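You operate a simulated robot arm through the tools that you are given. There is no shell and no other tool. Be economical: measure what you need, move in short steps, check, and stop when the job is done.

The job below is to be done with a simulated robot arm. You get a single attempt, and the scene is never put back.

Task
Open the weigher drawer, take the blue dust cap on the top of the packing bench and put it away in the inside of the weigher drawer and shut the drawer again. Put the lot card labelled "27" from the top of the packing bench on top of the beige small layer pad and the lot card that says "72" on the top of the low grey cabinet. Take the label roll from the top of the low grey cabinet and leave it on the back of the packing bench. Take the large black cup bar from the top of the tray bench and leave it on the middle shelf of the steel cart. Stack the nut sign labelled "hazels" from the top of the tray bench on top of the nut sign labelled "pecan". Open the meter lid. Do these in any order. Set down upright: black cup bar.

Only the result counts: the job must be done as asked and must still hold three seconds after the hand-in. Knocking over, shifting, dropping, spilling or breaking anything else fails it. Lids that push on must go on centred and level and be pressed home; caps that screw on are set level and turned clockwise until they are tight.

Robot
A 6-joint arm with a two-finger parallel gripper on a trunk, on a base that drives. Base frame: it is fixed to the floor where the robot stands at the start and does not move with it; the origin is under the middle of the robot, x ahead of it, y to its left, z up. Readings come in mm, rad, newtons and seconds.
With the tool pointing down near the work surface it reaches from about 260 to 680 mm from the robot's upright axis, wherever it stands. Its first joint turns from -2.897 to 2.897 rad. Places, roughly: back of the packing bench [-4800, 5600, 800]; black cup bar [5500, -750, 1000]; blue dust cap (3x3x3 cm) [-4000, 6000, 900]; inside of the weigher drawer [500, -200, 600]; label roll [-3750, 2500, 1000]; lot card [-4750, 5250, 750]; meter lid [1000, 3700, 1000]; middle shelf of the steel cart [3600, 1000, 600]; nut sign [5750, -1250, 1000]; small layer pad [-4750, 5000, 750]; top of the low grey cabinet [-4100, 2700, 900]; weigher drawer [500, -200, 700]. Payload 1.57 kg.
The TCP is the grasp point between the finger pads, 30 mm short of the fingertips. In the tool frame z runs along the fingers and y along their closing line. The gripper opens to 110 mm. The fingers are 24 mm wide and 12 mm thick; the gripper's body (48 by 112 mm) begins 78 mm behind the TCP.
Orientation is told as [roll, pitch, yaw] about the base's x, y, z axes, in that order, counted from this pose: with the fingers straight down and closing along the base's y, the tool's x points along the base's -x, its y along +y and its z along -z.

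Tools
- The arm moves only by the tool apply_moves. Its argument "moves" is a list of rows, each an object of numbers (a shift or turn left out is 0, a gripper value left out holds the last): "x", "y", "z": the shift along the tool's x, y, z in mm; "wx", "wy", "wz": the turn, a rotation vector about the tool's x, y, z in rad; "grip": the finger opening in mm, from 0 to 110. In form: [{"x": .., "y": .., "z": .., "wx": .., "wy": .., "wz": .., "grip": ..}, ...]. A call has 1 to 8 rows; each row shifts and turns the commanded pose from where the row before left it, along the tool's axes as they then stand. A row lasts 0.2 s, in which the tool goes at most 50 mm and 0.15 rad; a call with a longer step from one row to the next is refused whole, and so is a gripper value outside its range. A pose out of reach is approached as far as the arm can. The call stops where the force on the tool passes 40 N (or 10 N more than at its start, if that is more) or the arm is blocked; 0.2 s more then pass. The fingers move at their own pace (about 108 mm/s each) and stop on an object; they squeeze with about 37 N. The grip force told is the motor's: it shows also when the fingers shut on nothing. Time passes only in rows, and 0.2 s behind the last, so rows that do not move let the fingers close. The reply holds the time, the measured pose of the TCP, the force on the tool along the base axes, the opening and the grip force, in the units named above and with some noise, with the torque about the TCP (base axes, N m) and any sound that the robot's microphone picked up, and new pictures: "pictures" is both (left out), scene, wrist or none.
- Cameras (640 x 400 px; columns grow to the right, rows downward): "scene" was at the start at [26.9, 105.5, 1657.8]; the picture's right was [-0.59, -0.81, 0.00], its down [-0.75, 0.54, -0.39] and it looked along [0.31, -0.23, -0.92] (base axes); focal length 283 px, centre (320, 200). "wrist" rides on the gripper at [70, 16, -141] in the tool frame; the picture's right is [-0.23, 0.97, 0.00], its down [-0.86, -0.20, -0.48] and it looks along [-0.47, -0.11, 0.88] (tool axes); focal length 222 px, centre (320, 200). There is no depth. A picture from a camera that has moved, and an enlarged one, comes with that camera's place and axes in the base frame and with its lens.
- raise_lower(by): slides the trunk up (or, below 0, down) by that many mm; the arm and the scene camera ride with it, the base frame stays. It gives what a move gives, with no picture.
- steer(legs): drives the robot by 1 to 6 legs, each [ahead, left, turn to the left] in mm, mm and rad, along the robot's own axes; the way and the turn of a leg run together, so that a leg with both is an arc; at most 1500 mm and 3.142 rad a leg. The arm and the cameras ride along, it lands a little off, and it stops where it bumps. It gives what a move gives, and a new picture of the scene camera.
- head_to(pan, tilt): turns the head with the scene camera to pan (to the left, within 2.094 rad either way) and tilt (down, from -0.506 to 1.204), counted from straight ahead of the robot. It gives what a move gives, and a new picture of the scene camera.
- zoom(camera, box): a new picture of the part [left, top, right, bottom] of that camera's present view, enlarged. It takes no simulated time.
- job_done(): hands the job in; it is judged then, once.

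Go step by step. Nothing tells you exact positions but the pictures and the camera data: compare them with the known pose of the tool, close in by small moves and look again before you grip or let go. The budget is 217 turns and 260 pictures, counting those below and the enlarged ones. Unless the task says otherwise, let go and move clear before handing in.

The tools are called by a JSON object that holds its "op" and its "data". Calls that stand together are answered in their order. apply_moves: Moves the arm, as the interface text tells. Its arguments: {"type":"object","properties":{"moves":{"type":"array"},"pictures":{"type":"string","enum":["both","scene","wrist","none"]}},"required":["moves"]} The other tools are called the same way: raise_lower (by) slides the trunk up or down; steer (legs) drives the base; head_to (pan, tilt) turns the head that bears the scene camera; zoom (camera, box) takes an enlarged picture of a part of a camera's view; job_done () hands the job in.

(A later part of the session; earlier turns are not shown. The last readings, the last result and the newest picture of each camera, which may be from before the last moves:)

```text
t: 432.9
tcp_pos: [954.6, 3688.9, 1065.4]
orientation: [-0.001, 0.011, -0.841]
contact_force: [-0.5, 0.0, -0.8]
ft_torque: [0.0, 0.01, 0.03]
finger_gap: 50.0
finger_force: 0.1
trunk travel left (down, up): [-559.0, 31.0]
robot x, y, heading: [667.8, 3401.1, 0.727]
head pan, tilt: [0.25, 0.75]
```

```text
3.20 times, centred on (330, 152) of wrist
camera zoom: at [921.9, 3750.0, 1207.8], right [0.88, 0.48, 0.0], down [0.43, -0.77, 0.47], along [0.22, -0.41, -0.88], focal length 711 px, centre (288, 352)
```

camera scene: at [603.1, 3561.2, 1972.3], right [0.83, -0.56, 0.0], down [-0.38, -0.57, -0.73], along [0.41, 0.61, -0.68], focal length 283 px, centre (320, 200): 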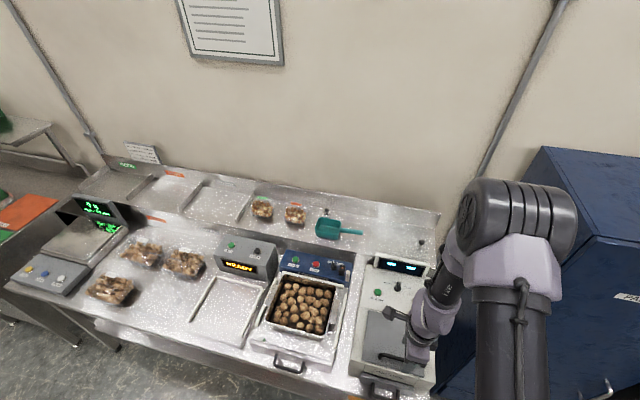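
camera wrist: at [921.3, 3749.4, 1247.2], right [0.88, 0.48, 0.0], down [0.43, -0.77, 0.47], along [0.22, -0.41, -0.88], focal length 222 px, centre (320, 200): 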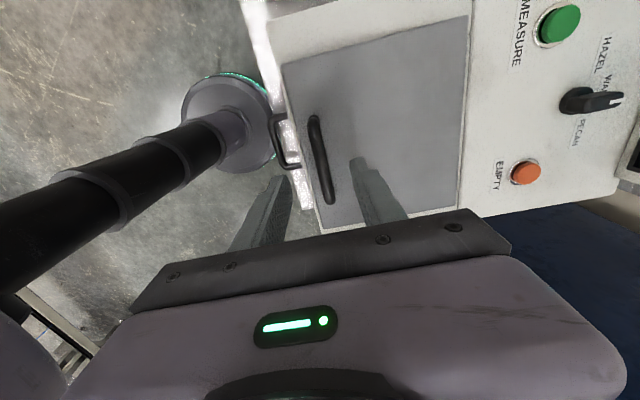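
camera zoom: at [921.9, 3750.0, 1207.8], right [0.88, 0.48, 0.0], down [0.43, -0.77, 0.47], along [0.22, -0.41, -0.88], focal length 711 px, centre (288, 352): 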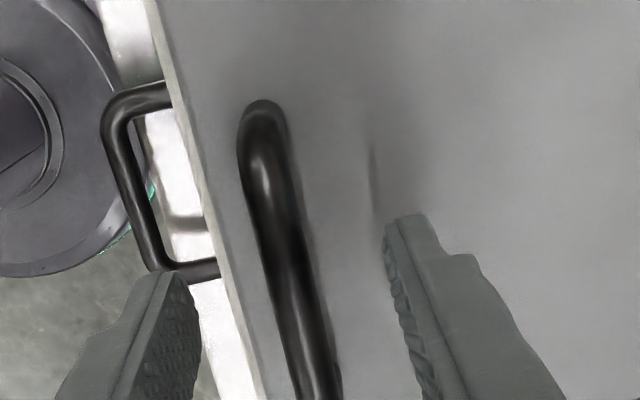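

{"op": "apply_moves", "data": {"moves": [{"z": 3}, {"grip": 0}, {}, {}], "pictures": "none"}}

{"op": "zoom", "data": {"camera": "wrist", "box": [230, 90, 430, 215]}}

```text
t: 433.9
tcp_pos: [954.8, 3688.7, 1061.7]
orientation: [-0.003, 0.009, -0.841]
contact_force: [3.5, 3.3, 2.9]
ft_torque: [0.12, -0.05, -0.36]
finger_gap: 11.3
finger_force: 29.3
trunk travel left (down, up): [-559.0, 31.0]
robot x, y, heading: [665.4, 3402.3, 0.729]
head pan, tilt: [0.25, 0.75]
```

```text
3.20 times, centred on (330, 152) of wrist
camera zoom: at [922.7, 3750.7, 1204.8], right [0.88, 0.48, 0.0], down [0.43, -0.77, 0.47], along [0.22, -0.41, -0.88], focal length 711 px, centre (288, 352)
```

zoom: 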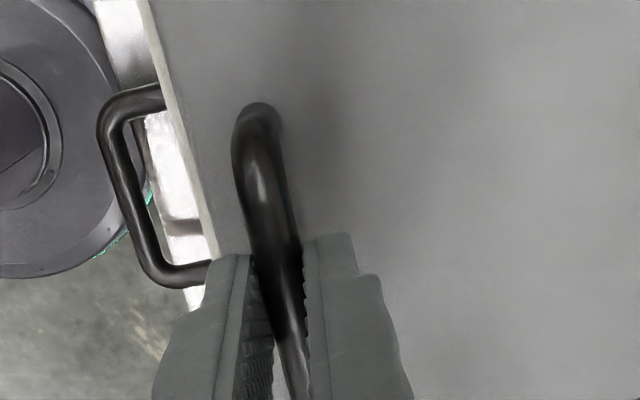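

Bar gripped. Lifting the lid along its arc in small steps.

{"op": "apply_moves", "data": {"moves": [{"y": 5, "z": -18}, {"y": 8, "z": -18}, {"y": 10, "z": -16}, {"y": 12, "z": -15}, {}]}}

```text
t: 435.1
tcp_pos: [973.3, 3705.8, 1117.4]
orientation: [0.001, 0.012, -0.84]
contact_force: [-6.5, -18.9, 9.9]
ft_torque: [-0.79, 0.0, -0.61]
finger_gap: 12.0
finger_force: 29.1
out of reach, approached as far as the arm can: row 1, 2
trunk travel left (down, up): [-559.0, 31.0]
robot x, y, heading: [666.0, 3404.1, 0.731]
head pan, tilt: [0.25, 0.75]
camera scene: at [600.8, 3556.3, 1972.7], right [0.83, -0.56, 0.0], down [-0.38, -0.56, -0.73], along [0.41, 0.61, -0.68], focal length 283 px, centre (320, 200)
camera wrist: at [941.5, 3767.4, 1260.0], right [0.88, 0.48, 0.0], down [0.43, -0.77, 0.47], along [0.22, -0.41, -0.88], focal length 222 px, centre (320, 200)
```

scene: 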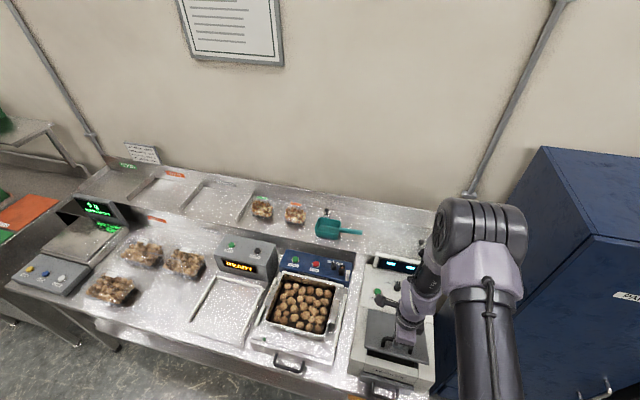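
wrist: 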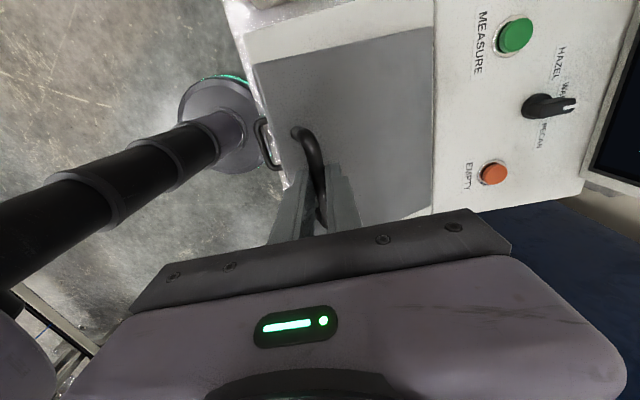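

{"op": "zoom", "data": {"camera": "scene", "box": [330, 240, 470, 400]}}

```text
2.50 times, centred on (400, 320) of scene
camera zoom: at [600.8, 3556.3, 1972.7], right [0.83, -0.56, 0.0], down [-0.38, -0.56, -0.73], along [0.41, 0.61, -0.68], focal length 708 px, centre (120, -100)
```

zoom: 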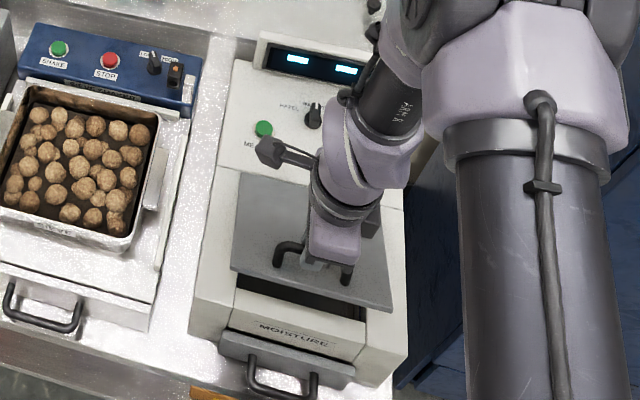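

The lid is opening. Continuing the arc.

{"op": "apply_moves", "data": {"moves": [{"y": 12, "z": -15}, {"y": 14, "z": -13}, {"y": 15, "z": -11}, {"y": 17, "z": -9}, {}]}}

```text
t: 436.3
tcp_pos: [1020.0, 3746.3, 1165.2]
orientation: [0.001, 0.012, -0.84]
contact_force: [0.0, -7.3, 9.6]
ft_torque: [0.13, 0.09, -0.72]
finger_gap: 11.7
finger_force: 28.9
trunk travel left (down, up): [-559.0, 31.0]
robot x, y, heading: [668.5, 3405.1, 0.732]
head pan, tilt: [0.25, 0.75]
camera scene: at [602.6, 3559.1, 1972.5], right [0.83, -0.56, 0.0], down [-0.38, -0.57, -0.73], along [0.41, 0.61, -0.68], focal length 283 px, centre (320, 200)
camera wrist: at [987.2, 3808.2, 1307.7], right [0.88, 0.48, 0.0], down [0.43, -0.77, 0.47], along [0.22, -0.41, -0.88], focal length 222 px, centre (320, 200)
```

scene: 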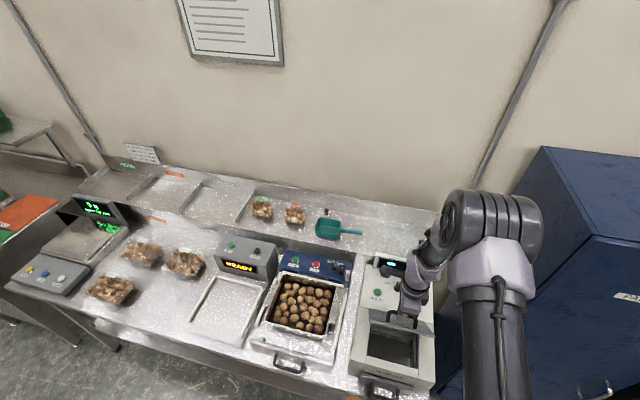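
wrist: 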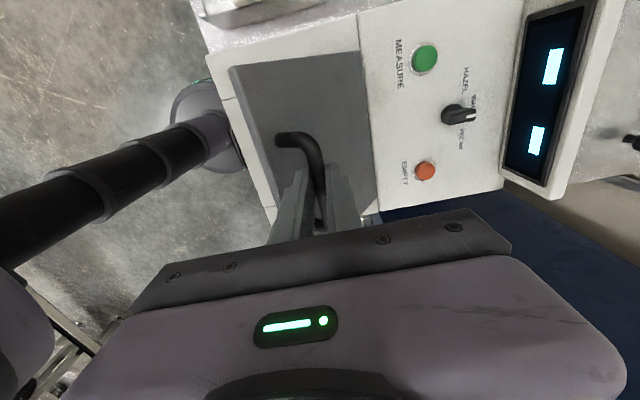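

{"op": "apply_moves", "data": {"moves": [{"y": 17, "z": -6}, {"y": 18, "z": -3}, {"y": 19, "z": -1}, {"y": 19, "z": 1}, {}]}}

```text
t: 437.5
tcp_pos: [1073.5, 3794.5, 1175.2]
orientation: [0.001, 0.015, -0.84]
contact_force: [2.4, -1.2, 25.3]
ft_torque: [0.04, -0.05, -0.7]
finger_gap: 11.9
finger_force: 29.1
trunk travel left (down, up): [-559.0, 31.0]
robot x, y, heading: [661.3, 3403.0, 0.73]
head pan, tilt: [0.25, 0.75]
camera scene: at [601.0, 3558.4, 1972.5], right [0.83, -0.56, 0.0], down [-0.38, -0.57, -0.73], along [0.41, 0.61, -0.68], focal length 283 px, centre (320, 200)
camera wrist: at [1040.8, 3855.9, 1317.0], right [0.88, 0.48, 0.0], down [0.42, -0.77, 0.47], along [0.22, -0.41, -0.88], focal length 222 px, centre (320, 200)
```

scene: 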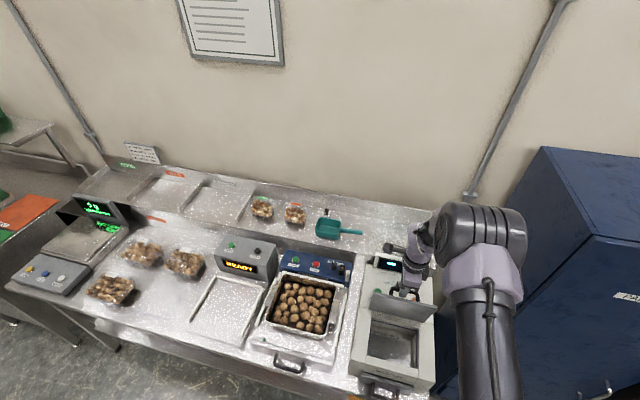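
wrist: 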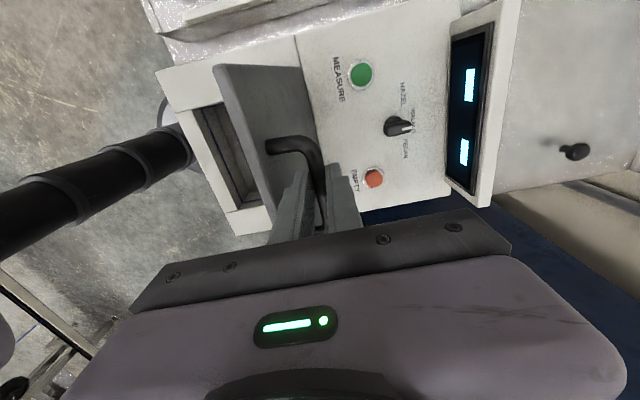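

{"op": "apply_moves", "data": {"moves": [{"z": -2}, {"y": 8, "z": 1}, {"y": 8, "z": 2}, {"y": 8, "z": 2.5}, {}], "pictures": "wrist"}}

```text
t: 438.7
tcp_pos: [1092.5, 3811.0, 1170.2]
orientation: [0.002, 0.013, -0.841]
contact_force: [4.5, -2.3, 13.3]
ft_torque: [0.02, -0.13, -0.71]
finger_gap: 12.0
finger_force: 28.9
trunk travel left (down, up): [-559.0, 31.0]
robot x, y, heading: [665.1, 3404.5, 0.728]
head pan, tilt: [0.25, 0.75]
camera wrist: at [1059.6, 3872.4, 1312.7], right [0.88, 0.48, 0.0], down [0.43, -0.77, 0.47], along [0.22, -0.41, -0.88], focal length 222 px, centre (320, 200)
```

wrist: 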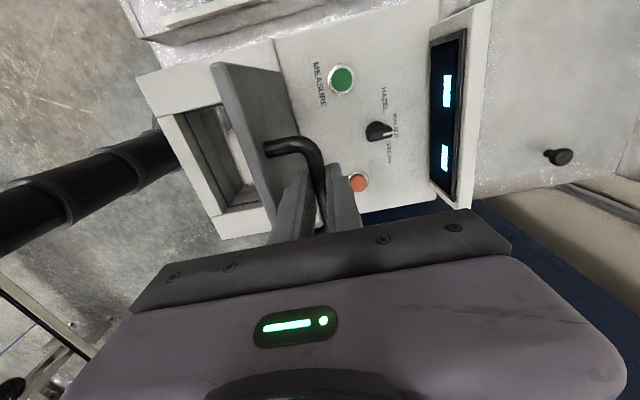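

{"op": "apply_moves", "data": {"moves": [{"y": 8, "z": 3}, {"y": 8, "z": 3.5}, {"y": 8, "z": 4}, {}], "pictures": "wrist"}}

```text
t: 439.7
tcp_pos: [1109.9, 3827.0, 1159.8]
orientation: [0.001, 0.012, -0.84]
contact_force: [11.4, 3.0, 27.3]
ft_torque: [0.11, -0.13, -0.72]
finger_gap: 11.9
finger_force: 29.6
trunk travel left (down, up): [-559.0, 31.0]
robot x, y, heading: [665.1, 3401.2, 0.727]
head pan, tilt: [0.25, 0.75]
camera wrist: at [1077.6, 3888.8, 1302.4], right [0.88, 0.48, 0.0], down [0.42, -0.77, 0.47], along [0.22, -0.41, -0.88], focal length 222 px, centre (320, 200)
```

wrist: 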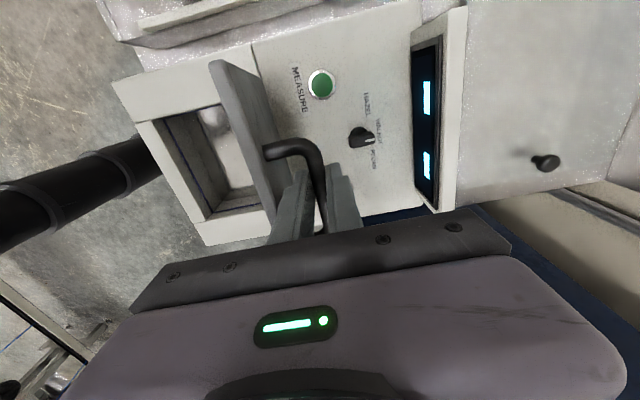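

Lid is about 100° open. Release slightly and lift straight up.

{"op": "apply_moves", "data": {"moves": [{"grip": 22}, {}, {"z": -20}, {"z": -30}, {}]}}

```text
t: 440.9
tcp_pos: [1109.2, 3829.1, 1208.6]
orientation: [-0.002, 0.011, -0.84]
contact_force: [0.8, -1.0, -0.1]
ft_torque: [-0.02, -0.02, -0.01]
finger_gap: 22.1
finger_force: 0.1
trunk travel left (down, up): [-559.0, 31.0]
robot x, y, heading: [670.1, 3398.7, 0.729]
head pan, tilt: [0.25, 0.75]
camera scene: at [603.6, 3561.8, 1972.2], right [0.83, -0.56, 0.0], down [-0.38, -0.57, -0.73], along [0.41, 0.61, -0.68], focal length 283 px, centre (320, 200)
camera wrist: at [1077.8, 3890.1, 1350.5], right [0.88, 0.48, 0.0], down [0.43, -0.77, 0.47], along [0.22, -0.41, -0.88], focal length 222 px, centre (320, 200)
```

scene: 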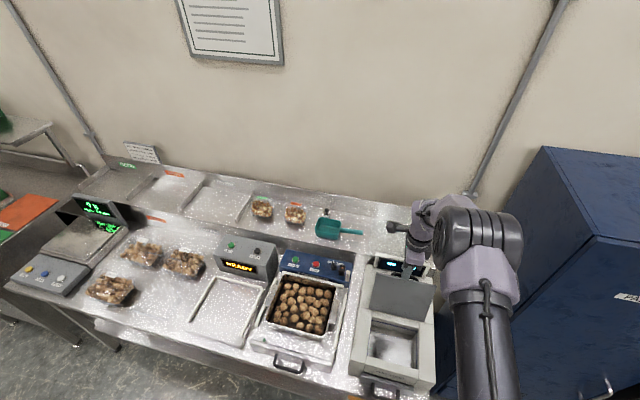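
wrist: 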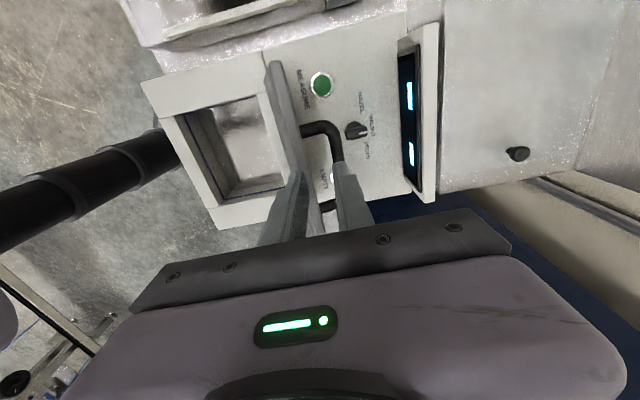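

{"op": "apply_moves", "data": {"moves": [{"z": -40}, {"z": -40}, {}]}}

{"op": "zoom", "data": {"camera": "scene", "box": [330, 230, 470, 400]}}

```text
t: 441.7
tcp_pos: [1110.9, 3827.7, 1289.2]
orientation: [0.0, 0.012, -0.84]
contact_force: [-0.1, -0.8, -0.2]
ft_torque: [-0.01, 0.0, -0.01]
finger_gap: 21.9
finger_force: 0.1
trunk travel left (down, up): [-559.0, 31.0]
robot x, y, heading: [666.1, 3403.9, 0.73]
head pan, tilt: [0.25, 0.75]
camera scene: at [603.6, 3561.6, 1972.2], right [0.83, -0.56, 0.0], down [-0.38, -0.57, -0.73], along [0.41, 0.61, -0.68], focal length 283 px, centre (320, 200)
camera wrist: at [1078.6, 3889.4, 1431.9], right [0.88, 0.48, 0.0], down [0.43, -0.77, 0.47], along [0.22, -0.41, -0.88], focal length 222 px, centre (320, 200)
```

scene: 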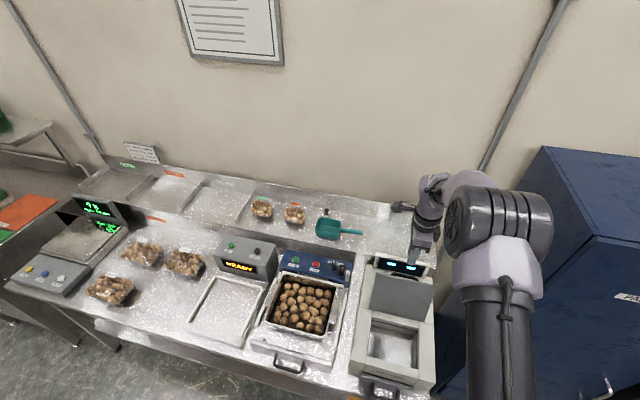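
wrist: 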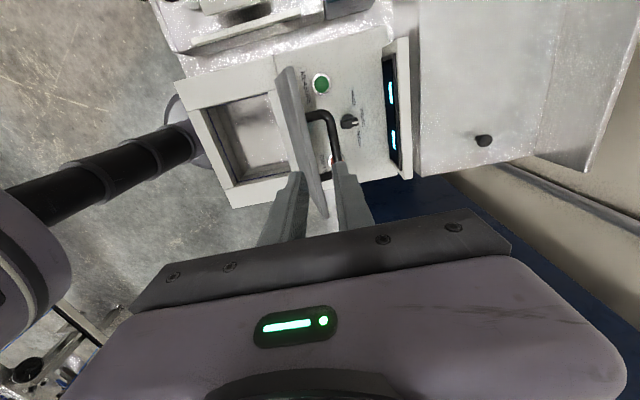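

```text
2.35 times, centred on (400, 315) of scene
camera zoom: at [603.6, 3561.6, 1972.2], right [0.83, -0.56, 0.0], down [-0.38, -0.57, -0.73], along [0.41, 0.61, -0.68], focal length 666 px, centre (132, -71)
```

zoom: 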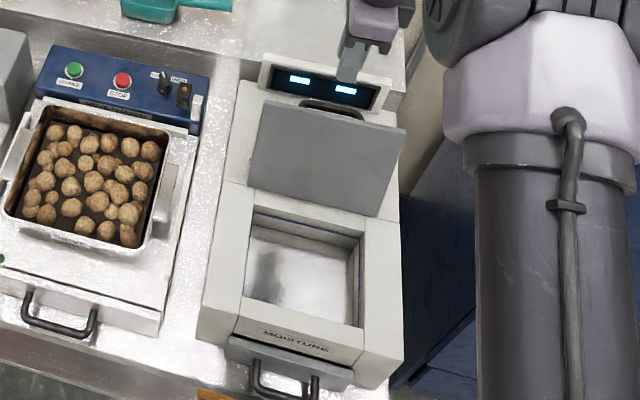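

The meter lid is open and stays put. I'll back away and look along the aisle toward the cart and tray bench.

{"op": "apply_moves", "data": {"moves": [{"y": -45}, {"y": -45}, {"y": -45}, {"y": -40}, {"wz": -0.143}, {"wz": -0.143}, {"wz": -0.143}, {"wz": -0.143}], "pictures": "none"}}

{"op": "steer", "data": {"legs": [[-450, 0, 0]]}}

{"op": "apply_moves", "data": {"moves": [{"wz": -0.143}, {"wz": -0.143}, {"wz": -0.143}, {"wz": -0.143}, {"wz": -0.143}, {"wz": -0.143}, {"wz": -0.143}], "pictures": "none"}}

{"op": "head_to", "data": {"pan": -1.3, "tilt": 0.4}}

```text
t: 443.5
tcp_pos: [979.5, 3710.3, 1290.2]
orientation: [0.005, 0.009, -0.266]
contact_force: [-0.1, 0.2, -0.4]
ft_torque: [0.0, 0.02, 0.0]
finger_gap: 22.2
finger_force: 0.1
trunk travel left (down, up): [-559.0, 31.0]
robot x, y, heading: [665.1, 3404.0, 0.734]
head pan, tilt: [0.25, 0.75]
```

```text
t: 446.2
tcp_pos: [641.1, 3405.6, 1290.8]
orientation: [0.004, 0.011, -0.27]
contact_force: [-0.8, -0.4, 0.9]
ft_torque: [0.01, -0.01, -0.01]
finger_gap: 21.8
finger_force: 0.0
trunk travel left (down, up): [-559.0, 31.0]
robot x, y, heading: [321.3, 3098.3, 0.728]
head pan, tilt: [0.25, 0.75]
camera scene: at [264.3, 3258.1, 1972.3], right [0.83, -0.56, 0.0], down [-0.38, -0.57, -0.73], along [0.41, 0.61, -0.68], focal length 283 px, centre (320, 200)
```

scene: 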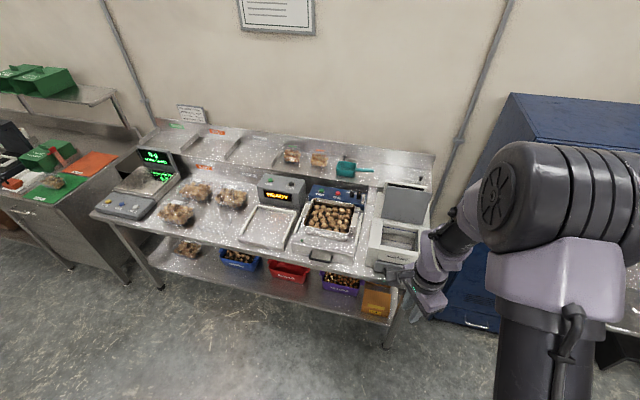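

```text
t: 447.8
tcp_pos: [641.6, 3406.7, 1289.7]
orientation: [0.011, 0.0, 0.733]
contact_force: [1.0, -0.3, 0.8]
ft_torque: [-0.01, 0.02, -0.03]
finger_gap: 22.1
finger_force: 0.1
trunk travel left (down, up): [-559.0, 31.0]
robot x, y, heading: [329.0, 3101.7, 0.726]
head pan, tilt: [0.25, 0.75]
```

```text
t: 449.4
tcp_pos: [640.7, 3406.7, 1289.6]
orientation: [0.011, 0.001, 0.729]
contact_force: [0.2, -0.2, -0.5]
ft_torque: [-0.01, 0.01, 0.01]
finger_gap: 22.3
finger_force: 0.1
trunk travel left (down, up): [-559.0, 31.0]
robot x, y, heading: [327.6, 3100.3, 0.734]
head pan, tilt: [-1.3, 0.4]
camera scene: at [295.9, 3139.3, 2003.4], right [-0.54, -0.84, 0.0], down [-0.33, 0.21, -0.92], along [0.78, -0.5, -0.39], focal length 283 px, centre (320, 200)
```

scene: 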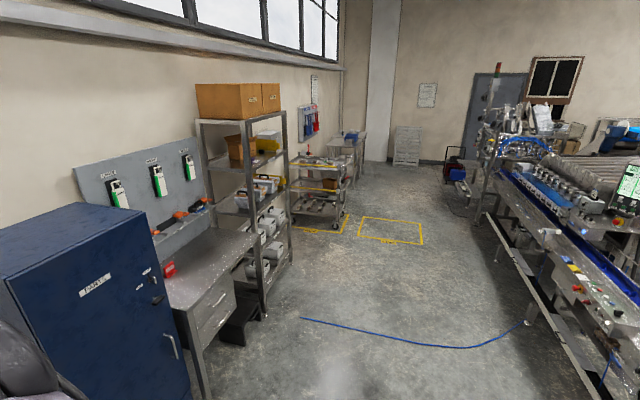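

The aisle is clear. Strafing along it to the tray bench.

{"op": "steer", "data": {"legs": [[0, -1500, 0], [0, -1500, 0], [0, -1500, 0], [0, -1500, 0]]}}

{"op": "head_to", "data": {"pan": 0, "tilt": 0.4}}

{"op": "head_to", "data": {"pan": 0.8, "tilt": 0.4}}

```text
t: 478.0
tcp_pos: [4585.6, -1143.0, 1289.4]
orientation: [0.011, 0.0, 0.704]
contact_force: [-0.5, -0.4, -0.9]
ft_torque: [0.01, 0.02, 0.04]
finger_gap: 21.7
finger_force: 0.0
trunk travel left (down, up): [-559.0, 31.0]
robot x, y, heading: [4258.9, -1443.1, 0.706]
head pan, tilt: [-1.3, 0.4]
camera scene: at [4232.3, -1400.5, 2003.4], right [-0.56, -0.83, 0.0], down [-0.32, 0.22, -0.92], along [0.76, -0.52, -0.39], focal length 283 px, centre (320, 200)
```

scene: 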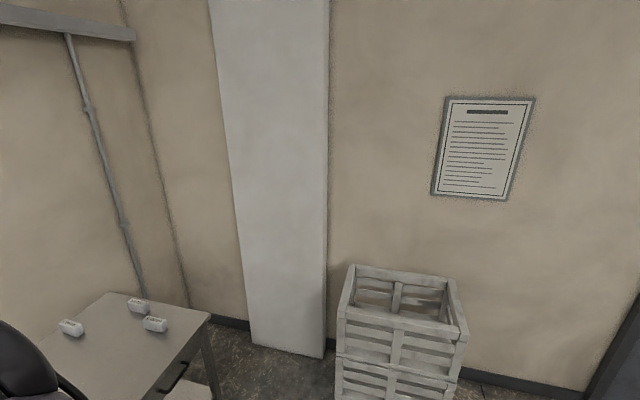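

```text
t: 479.4
tcp_pos: [4584.8, -1142.3, 1289.8]
orientation: [0.009, 0.001, 0.704]
contact_force: [-0.6, 0.0, 0.9]
ft_torque: [0.02, -0.01, 0.03]
finger_gap: 22.1
finger_force: 0.1
trunk travel left (down, up): [-559.0, 31.0]
robot x, y, heading: [4261.8, -1441.7, 0.701]
head pan, tilt: [0.0, 0.4]
camera scene: at [4226.5, -1288.5, 2003.4], right [0.65, -0.76, 0.0], down [-0.3, -0.25, -0.92], along [0.7, 0.59, -0.39], focal length 283 px, centre (320, 200)
```

scene: 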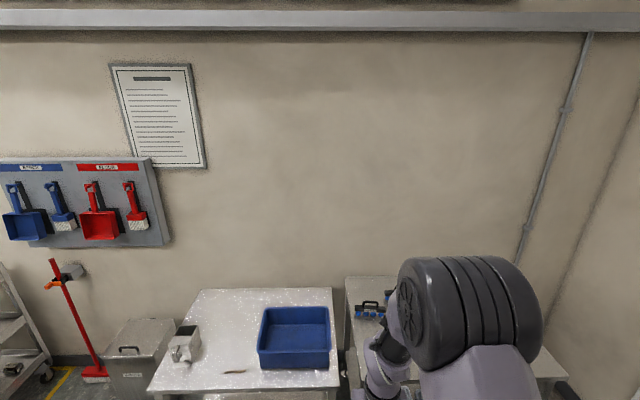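

```text
t: 480.6
tcp_pos: [4584.7, -1141.1, 1289.9]
orientation: [0.01, 0.0, 0.704]
contact_force: [0.3, 0.1, -0.2]
ft_torque: [0.01, 0.02, -0.02]
finger_gap: 22.0
finger_force: 0.1
trunk travel left (down, up): [-559.0, 31.0]
robot x, y, heading: [4258.5, -1440.6, 0.703]
head pan, tilt: [0.799, 0.4]
camera scene: at [4162.2, -1255.9, 2003.4], right [1.0, -0.07, 0.0], down [-0.03, -0.39, -0.92], along [0.06, 0.92, -0.39], focal length 283 px, centre (320, 200)
```

scene: 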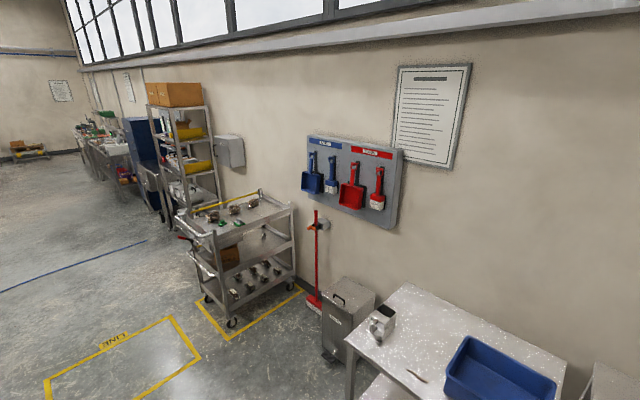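

The second table (right) holds the cup bars and the white nut signs. Shifting right for a clear look.

{"op": "steer", "data": {"legs": [[350, -550, 0.013]]}}

{"op": "head_to", "data": {"pan": 0.3, "tilt": 0.7}}

{"op": "head_to", "data": {"pan": -0.35, "tilt": 0.7}}

```text
t: 484.2
tcp_pos: [5201.6, -1325.0, 1290.2]
orientation: [0.009, -0.001, 0.718]
contact_force: [-0.7, 0.5, -0.1]
ft_torque: [-0.03, -0.01, -0.01]
finger_gap: 21.9
finger_force: 0.1
trunk travel left (down, up): [-559.0, 31.0]
robot x, y, heading: [4884.9, -1630.8, 0.718]
head pan, tilt: [0.799, 0.4]
camera scene: at [4781.2, -1444.8, 2003.4], right [1.0, -0.05, 0.0], down [-0.02, -0.39, -0.92], along [0.05, 0.92, -0.39], focal length 283 px, centre (320, 200)
```

scene: 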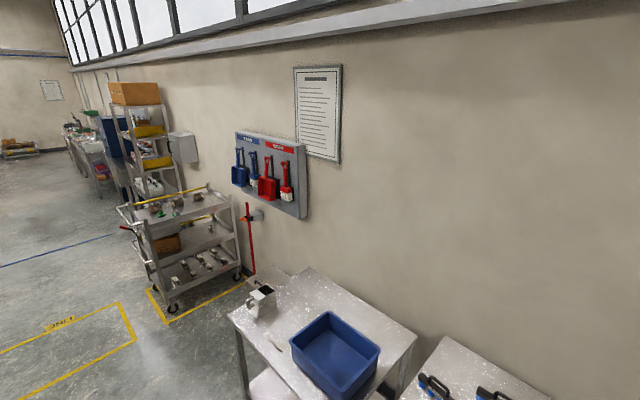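

```text
t: 485.1
tcp_pos: [5200.9, -1325.1, 1290.1]
orientation: [0.011, 0.001, 0.719]
contact_force: [-0.3, -0.1, -0.4]
ft_torque: [-0.02, -0.03, 0.01]
finger_gap: 21.9
finger_force: 0.0
trunk travel left (down, up): [-559.0, 31.0]
robot x, y, heading: [4881.5, -1629.5, 0.718]
head pan, tilt: [0.3, 0.7]
camera scene: at [4820.6, -1465.0, 1976.6], right [0.85, -0.52, 0.0], down [-0.34, -0.55, -0.77], along [0.4, 0.65, -0.64], focal length 283 px, centre (320, 200)
```

scene: 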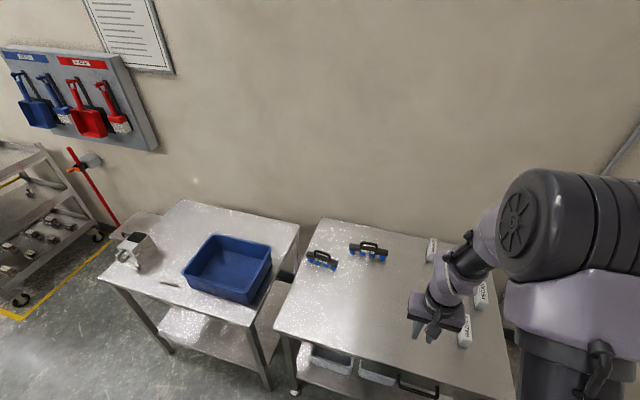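

```text
t: 486.2
tcp_pos: [5202.6, -1323.5, 1289.3]
orientation: [0.009, 0.003, 0.719]
contact_force: [0.3, 0.1, -0.2]
ft_torque: [0.01, 0.0, 0.02]
finger_gap: 21.8
finger_force: 0.1
trunk travel left (down, up): [-559.0, 31.0]
robot x, y, heading: [4884.4, -1627.6, 0.72]
head pan, tilt: [-0.351, 0.7]
camera scene: at [4855.5, -1506.8, 1976.5], right [0.36, -0.93, 0.0], down [-0.6, -0.23, -0.76], along [0.71, 0.27, -0.64], focal length 283 px, centre (320, 200)
```

scene: 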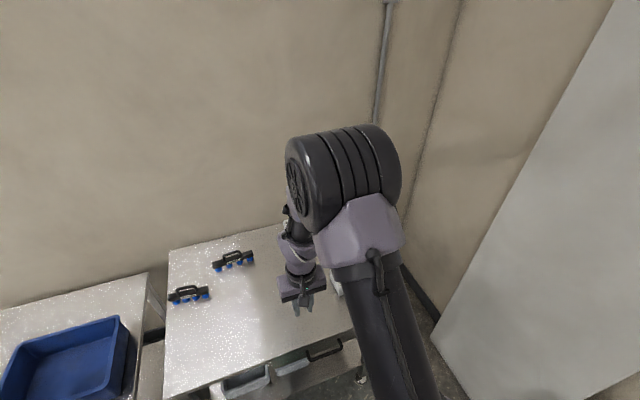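

{"op": "head_to", "data": {"pan": 0.3, "tilt": 0.7}}

{"op": "zoom", "data": {"camera": "scene", "box": [270, 200, 430, 300]}}

{"op": "zoom", "data": {"camera": "scene", "box": [380, 220, 540, 360]}}

{"op": "zoom", "data": {"camera": "wrist", "box": [0, 0, 640, 400]}}

```text
t: 487.2
tcp_pos: [5201.1, -1325.3, 1290.4]
orientation: [0.009, -0.001, 0.719]
contact_force: [0.7, 0.4, -0.7]
ft_torque: [0.02, 0.0, 0.02]
finger_gap: 21.8
finger_force: 0.0
trunk travel left (down, up): [-559.0, 31.0]
robot x, y, heading: [4882.1, -1628.3, 0.718]
head pan, tilt: [0.3, 0.7]
camera scene: at [4820.9, -1465.1, 1976.5], right [0.85, -0.53, 0.0], down [-0.34, -0.55, -0.76], along [0.4, 0.65, -0.64], focal length 283 px, centre (320, 200)
```

scene: 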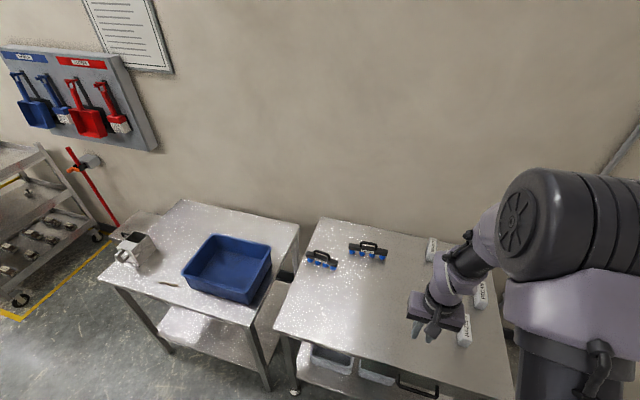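

```text
4.00 times, centred on (350, 250) of scene
camera zoom: at [4820.9, -1465.1, 1976.5], right [0.85, -0.53, 0.0], down [-0.34, -0.55, -0.76], along [0.4, 0.65, -0.64], focal length 1133 px, centre (200, 0)
```

zoom: 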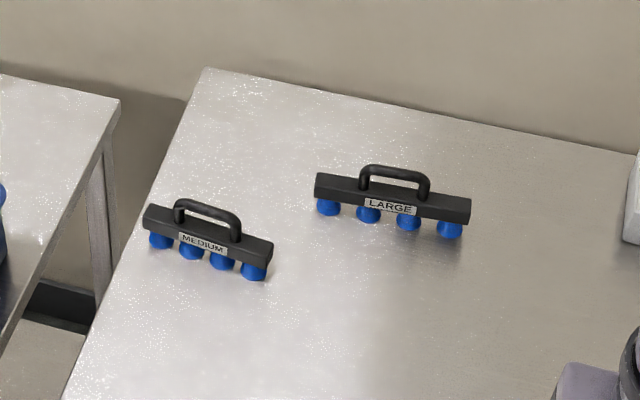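

```text
2.86 times, centred on (460, 290) of scene
camera zoom: at [4820.9, -1465.1, 1976.5], right [0.85, -0.53, 0.0], down [-0.34, -0.55, -0.76], along [0.4, 0.65, -0.64], focal length 809 px, centre (-80, -57)
```

zoom: 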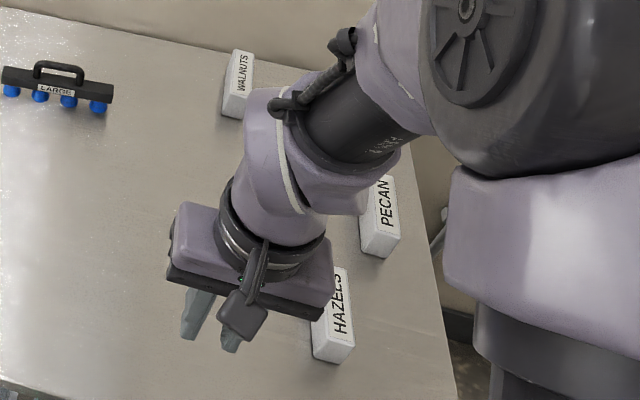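

```text
1.00 times, centred on (320, 200) of wrist (not enlarged: the box is as wide or as high as the picture)
camera zoom: at [5141.0, -1359.5, 1431.3], right [-0.47, 0.88, 0.01], down [0.78, 0.41, 0.48], along [0.42, 0.23, -0.88], focal length 222 px, centre (320, 200)
```

zoom: 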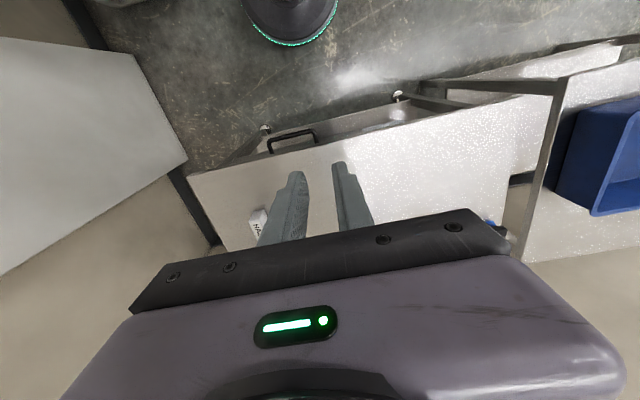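

Signs are WALNUTS, PECAN and HAZELS; the LARGE cup bar is the right one of the pair. I'll handle the signs first and move in.

{"op": "steer", "data": {"legs": [[210, -200, 0]]}}

{"op": "apply_moves", "data": {"moves": [{"x": -40, "grip": 110}, {"x": -40}, {}], "pictures": "wrist"}}

{"op": "head_to", "data": {"pan": 0.4, "tilt": 0.85}}

```text
t: 489.2
tcp_pos: [5493.3, -1334.4, 1289.6]
orientation: [0.011, 0.0, 0.721]
contact_force: [0.2, -0.2, 0.2]
ft_torque: [0.0, 0.01, -0.02]
finger_gap: 22.0
finger_force: 0.0
trunk travel left (down, up): [-559.0, 31.0]
robot x, y, heading: [5175.2, -1640.9, 0.717]
head pan, tilt: [0.3, 0.7]
camera scene: at [5111.5, -1475.2, 1976.6], right [0.85, -0.53, 0.0], down [-0.34, -0.55, -0.77], along [0.4, 0.65, -0.64], focal length 283 px, centre (320, 200)
```

scene: 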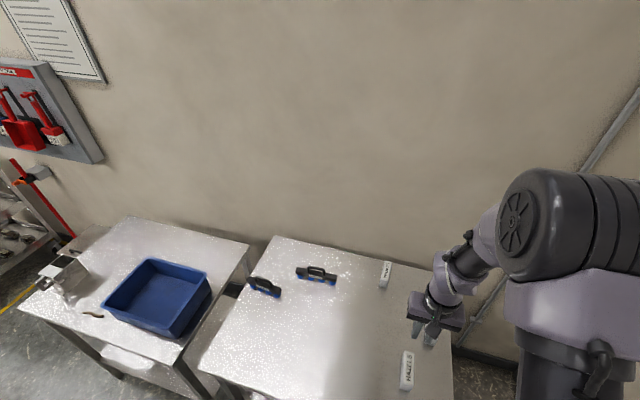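

```text
t: 490.0
tcp_pos: [5551.7, -1282.1, 1290.8]
orientation: [0.01, -0.001, 0.722]
contact_force: [-1.1, -0.3, 0.4]
ft_torque: [0.0, -0.04, 0.02]
finger_gap: 109.9
finger_force: 0.0
trunk travel left (down, up): [-559.0, 31.0]
robot x, y, heading: [5173.1, -1636.3, 0.722]
head pan, tilt: [0.3, 0.7]
camera wrist: at [5491.1, -1316.8, 1431.6], right [-0.47, 0.88, 0.01], down [0.78, 0.41, 0.48], along [0.42, 0.23, -0.88], focal length 222 px, centre (320, 200)
```

wrist: 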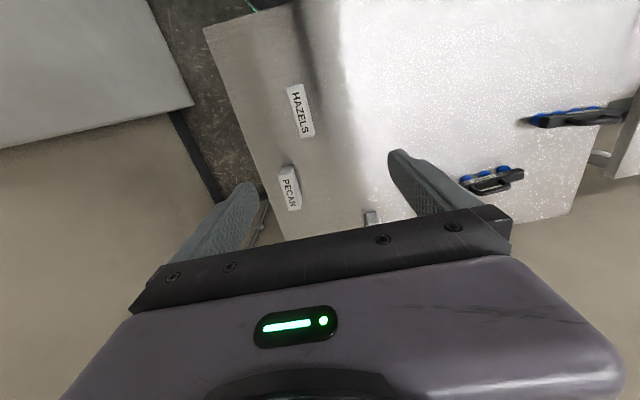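

```text
t: 490.7
tcp_pos: [5553.0, -1281.9, 1290.4]
orientation: [0.012, -0.002, 0.721]
contact_force: [0.4, 0.6, -0.2]
ft_torque: [-0.01, -0.03, 0.01]
finger_gap: 110.0
finger_force: 0.0
trunk travel left (down, up): [-559.0, 31.0]
robot x, y, heading: [5175.8, -1636.4, 0.718]
head pan, tilt: [0.4, 0.85]
camera scene: at [5101.2, -1476.9, 1964.3], right [0.9, -0.44, 0.0], down [-0.33, -0.68, -0.66], along [0.29, 0.59, -0.75], focal length 283 px, centre (320, 200)
```

scene: 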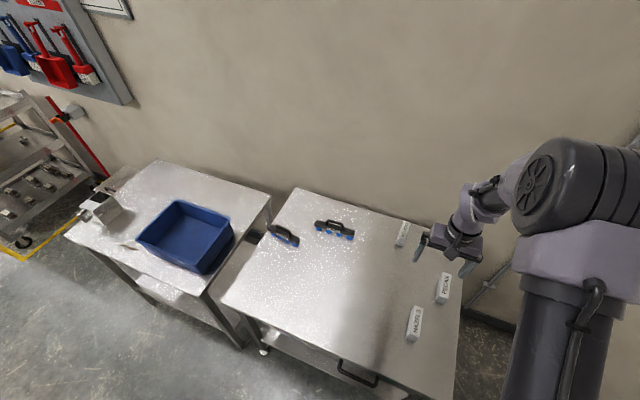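

{"op": "zoom", "data": {"camera": "wrist", "box": [230, 60, 390, 230]}}

{"op": "zoom", "data": {"camera": "scene", "box": [380, 250, 480, 350]}}

```text
2.35 times, centred on (310, 145) of wrist
camera zoom: at [5492.1, -1316.1, 1431.1], right [-0.47, 0.88, 0.01], down [0.78, 0.41, 0.48], along [0.42, 0.23, -0.88], focal length 523 px, centre (344, 329)
```

zoom: 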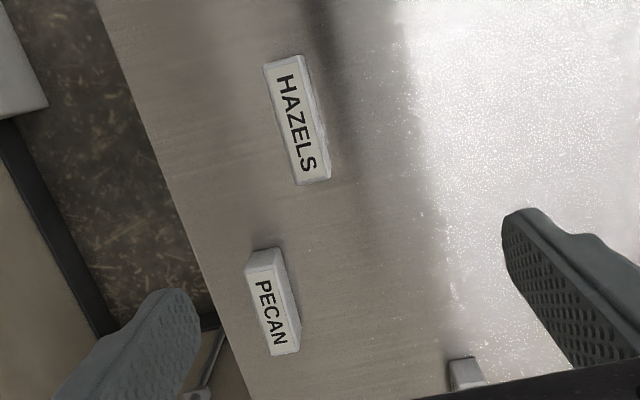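

```text
4.00 times, centred on (430, 300) of scene
camera zoom: at [5101.2, -1476.9, 1964.3], right [0.9, -0.44, 0.0], down [-0.33, -0.68, -0.66], along [0.29, 0.59, -0.75], focal length 1133 px, centre (-120, -200)
```

zoom: 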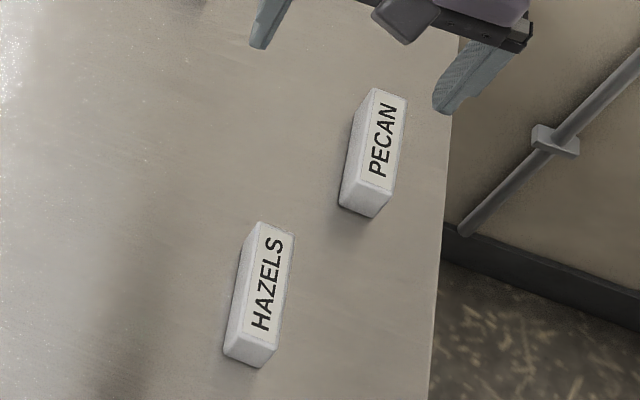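

{"op": "steer", "data": {"legs": [[60, -50, 0]]}}

{"op": "apply_moves", "data": {"moves": [{"x": 38, "y": 7, "grip": 70}, {"x": 35, "y": 7}, {"z": 45}, {"z": 45}, {"z": 45}, {"z": 45}, {}], "pictures": "wrist"}}

```text
t: 491.8
tcp_pos: [5632.3, -1279.8, 1290.4]
orientation: [0.013, 0.0, 0.72]
contact_force: [0.7, 0.3, -1.0]
ft_torque: [-0.03, 0.05, -0.01]
finger_gap: 110.3
finger_force: 0.1
trunk travel left (down, up): [-559.0, 31.0]
robot x, y, heading: [5250.6, -1633.4, 0.721]
head pan, tilt: [0.4, 0.85]
camera scene: at [5180.1, -1475.5, 1964.3], right [0.9, -0.44, 0.0], down [-0.33, -0.68, -0.66], along [0.29, 0.59, -0.75], focal length 283 px, centre (320, 200)
```

scene: 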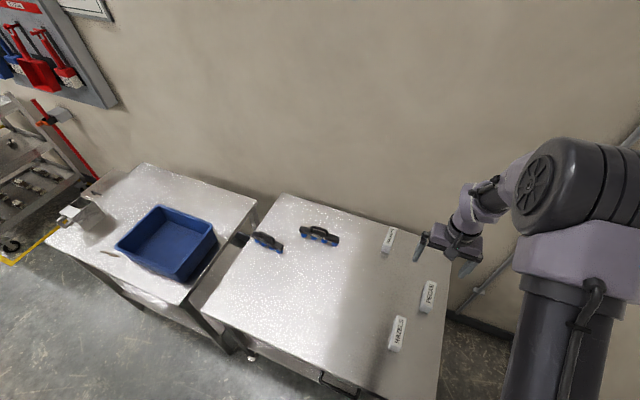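

```text
t: 493.4
tcp_pos: [5566.3, -1316.4, 1109.6]
orientation: [0.012, -0.001, 0.721]
contact_force: [0.4, -1.0, -0.8]
ft_torque: [0.0, -0.01, 0.01]
finger_gap: 70.1
finger_force: 0.1
trunk travel left (down, up): [-559.0, 31.0]
robot x, y, heading: [5248.6, -1642.5, 0.72]
head pan, tilt: [0.4, 0.85]
camera wrist: at [5504.9, -1350.7, 1250.8], right [-0.47, 0.88, 0.01], down [0.78, 0.41, 0.48], along [0.42, 0.23, -0.88], focal length 222 px, centre (320, 200)
```

wrist: 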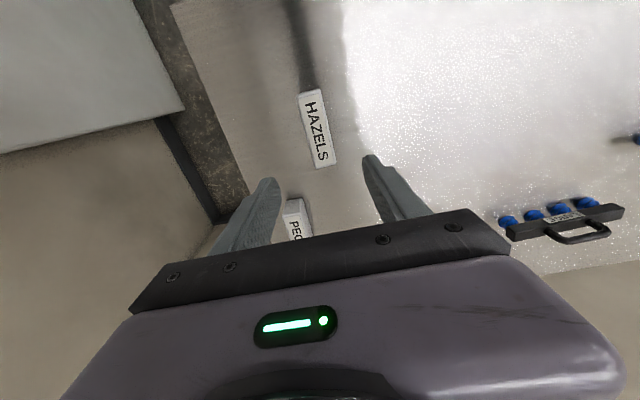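

{"op": "apply_moves", "data": {"moves": [{"y": -7, "x": 2, "z": 40}, {"z": 45}, {"z": 45}, {}], "pictures": "wrist"}}

{"op": "zoom", "data": {"camera": "wrist", "box": [230, 100, 410, 220]}}

```text
t: 494.4
tcp_pos: [5566.6, -1321.1, 980.3]
orientation: [0.011, 0.0, 0.719]
contact_force: [0.6, 0.3, -1.1]
ft_torque: [0.01, 0.04, 0.03]
finger_gap: 70.0
finger_force: 0.1
trunk travel left (down, up): [-559.0, 31.0]
robot x, y, heading: [5250.5, -1635.4, 0.713]
head pan, tilt: [0.4, 0.85]
camera wrist: at [5505.4, -1357.0, 1121.4], right [-0.47, 0.88, 0.01], down [0.78, 0.41, 0.48], along [0.42, 0.23, -0.88], focal length 222 px, centre (320, 200)
```

wrist: 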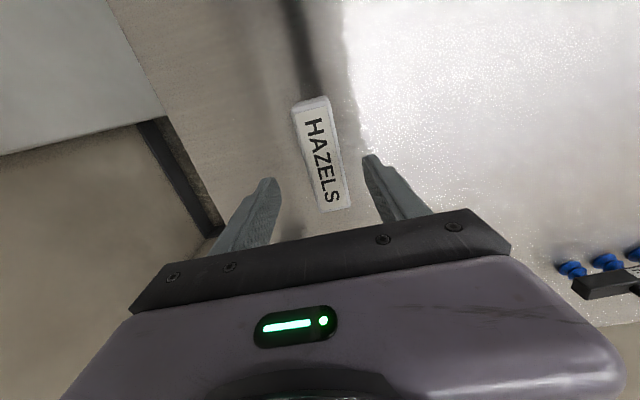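

```text
3.33 times, centred on (320, 160) of wrist
camera zoom: at [5505.4, -1357.0, 1121.4], right [-0.47, 0.88, 0.01], down [0.78, 0.41, 0.48], along [0.42, 0.23, -0.88], focal length 740 px, centre (320, 333)
```

zoom: 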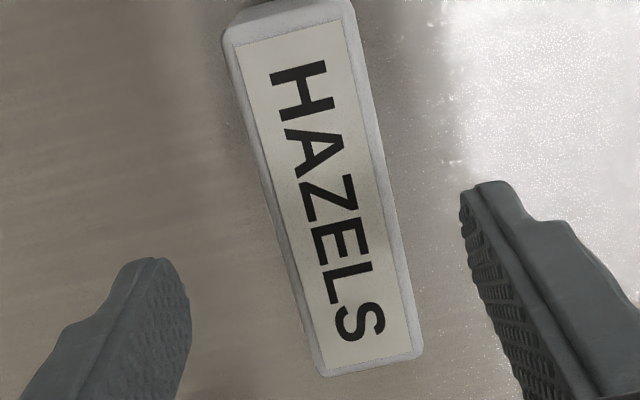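

{"op": "apply_moves", "data": {"moves": [{"x": -4, "z": 40}, {"z": 30}, {}], "pictures": "wrist"}}

```text
t: 495.1
tcp_pos: [5569.3, -1317.1, 909.4]
orientation: [0.012, 0.0, 0.721]
contact_force: [-0.1, -1.1, 0.1]
ft_torque: [0.0, 0.0, 0.02]
finger_gap: 70.0
finger_force: 0.0
trunk travel left (down, up): [-559.0, 31.0]
robot x, y, heading: [5250.8, -1640.5, 0.719]
head pan, tilt: [0.4, 0.85]
camera wrist: at [5508.4, -1353.3, 1051.1], right [-0.47, 0.88, 0.01], down [0.78, 0.41, 0.48], along [0.42, 0.23, -0.88], focal length 222 px, centre (320, 200)
```

wrist: 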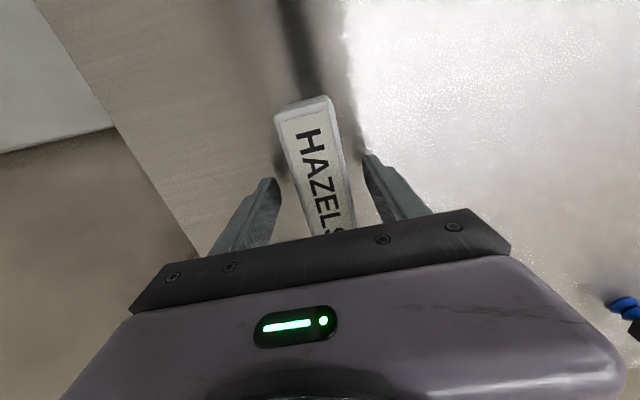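

{"op": "apply_moves", "data": {"moves": [{"z": 7}, {"z": 6}, {}], "pictures": "none"}}

{"op": "zoom", "data": {"camera": "wrist", "box": [230, 100, 410, 220]}}

```text
t: 495.9
tcp_pos: [5569.5, -1319.0, 896.0]
orientation: [0.011, 0.0, 0.719]
contact_force: [-0.4, -0.2, -0.6]
ft_torque: [0.0, 0.0, 0.01]
finger_gap: 70.0
finger_force: 0.0
trunk travel left (down, up): [-559.0, 31.0]
robot x, y, heading: [5250.5, -1635.7, 0.717]
head pan, tilt: [0.4, 0.85]
```

```text
3.33 times, centred on (320, 160) of wrist
camera zoom: at [5508.4, -1353.0, 1037.9], right [-0.47, 0.88, 0.01], down [0.78, 0.41, 0.48], along [0.42, 0.23, -0.88], focal length 740 px, centre (320, 333)
```

zoom: 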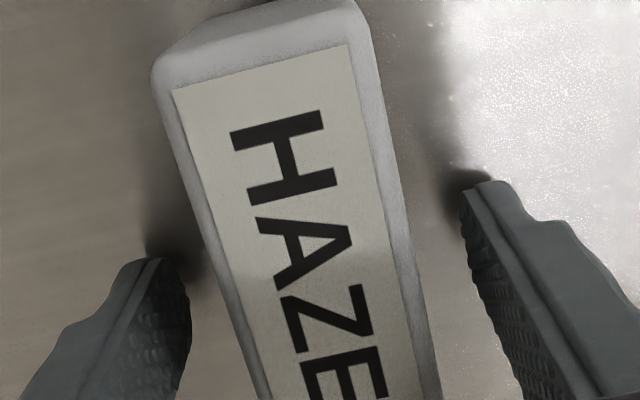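

{"op": "apply_moves", "data": {"moves": [{"grip": 0}, {}, {}], "pictures": "none"}}

{"op": "apply_moves", "data": {"moves": [{"z": -30}, {"z": -40}, {"z": -40}, {}], "pictures": "wrist"}}

```text
t: 496.8
tcp_pos: [5569.3, -1317.8, 896.3]
orientation: [0.012, 0.001, 0.72]
contact_force: [-0.1, 0.9, 0.9]
ft_torque: [-0.02, -0.05, -0.01]
finger_gap: 35.2
finger_force: 37.3
trunk travel left (down, up): [-559.0, 31.0]
robot x, y, heading: [5250.7, -1634.6, 0.718]
head pan, tilt: [0.4, 0.85]
```

```text
t: 497.8
tcp_pos: [5570.3, -1318.9, 1007.7]
orientation: [0.01, 0.0, 0.72]
contact_force: [0.0, 0.3, -0.1]
ft_torque: [-0.02, 0.0, 0.02]
finger_gap: 35.5
finger_force: 37.1
trunk travel left (down, up): [-559.0, 31.0]
robot x, y, heading: [5253.9, -1640.1, 0.717]
head pan, tilt: [0.4, 0.85]
camera wrist: at [5509.3, -1353.9, 1148.5], right [-0.47, 0.88, 0.01], down [0.78, 0.41, 0.48], along [0.42, 0.23, -0.88], focal length 222 px, centre (320, 200)
```

wrist: 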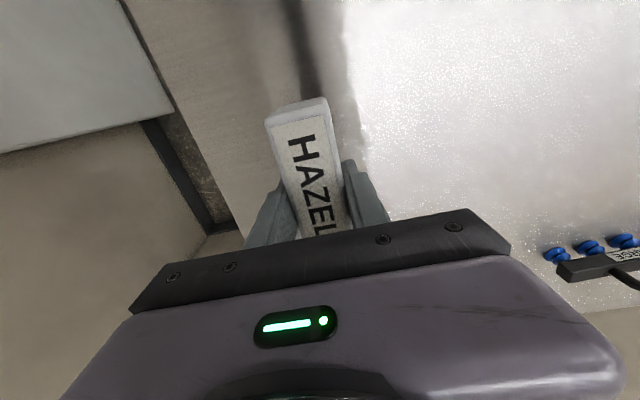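

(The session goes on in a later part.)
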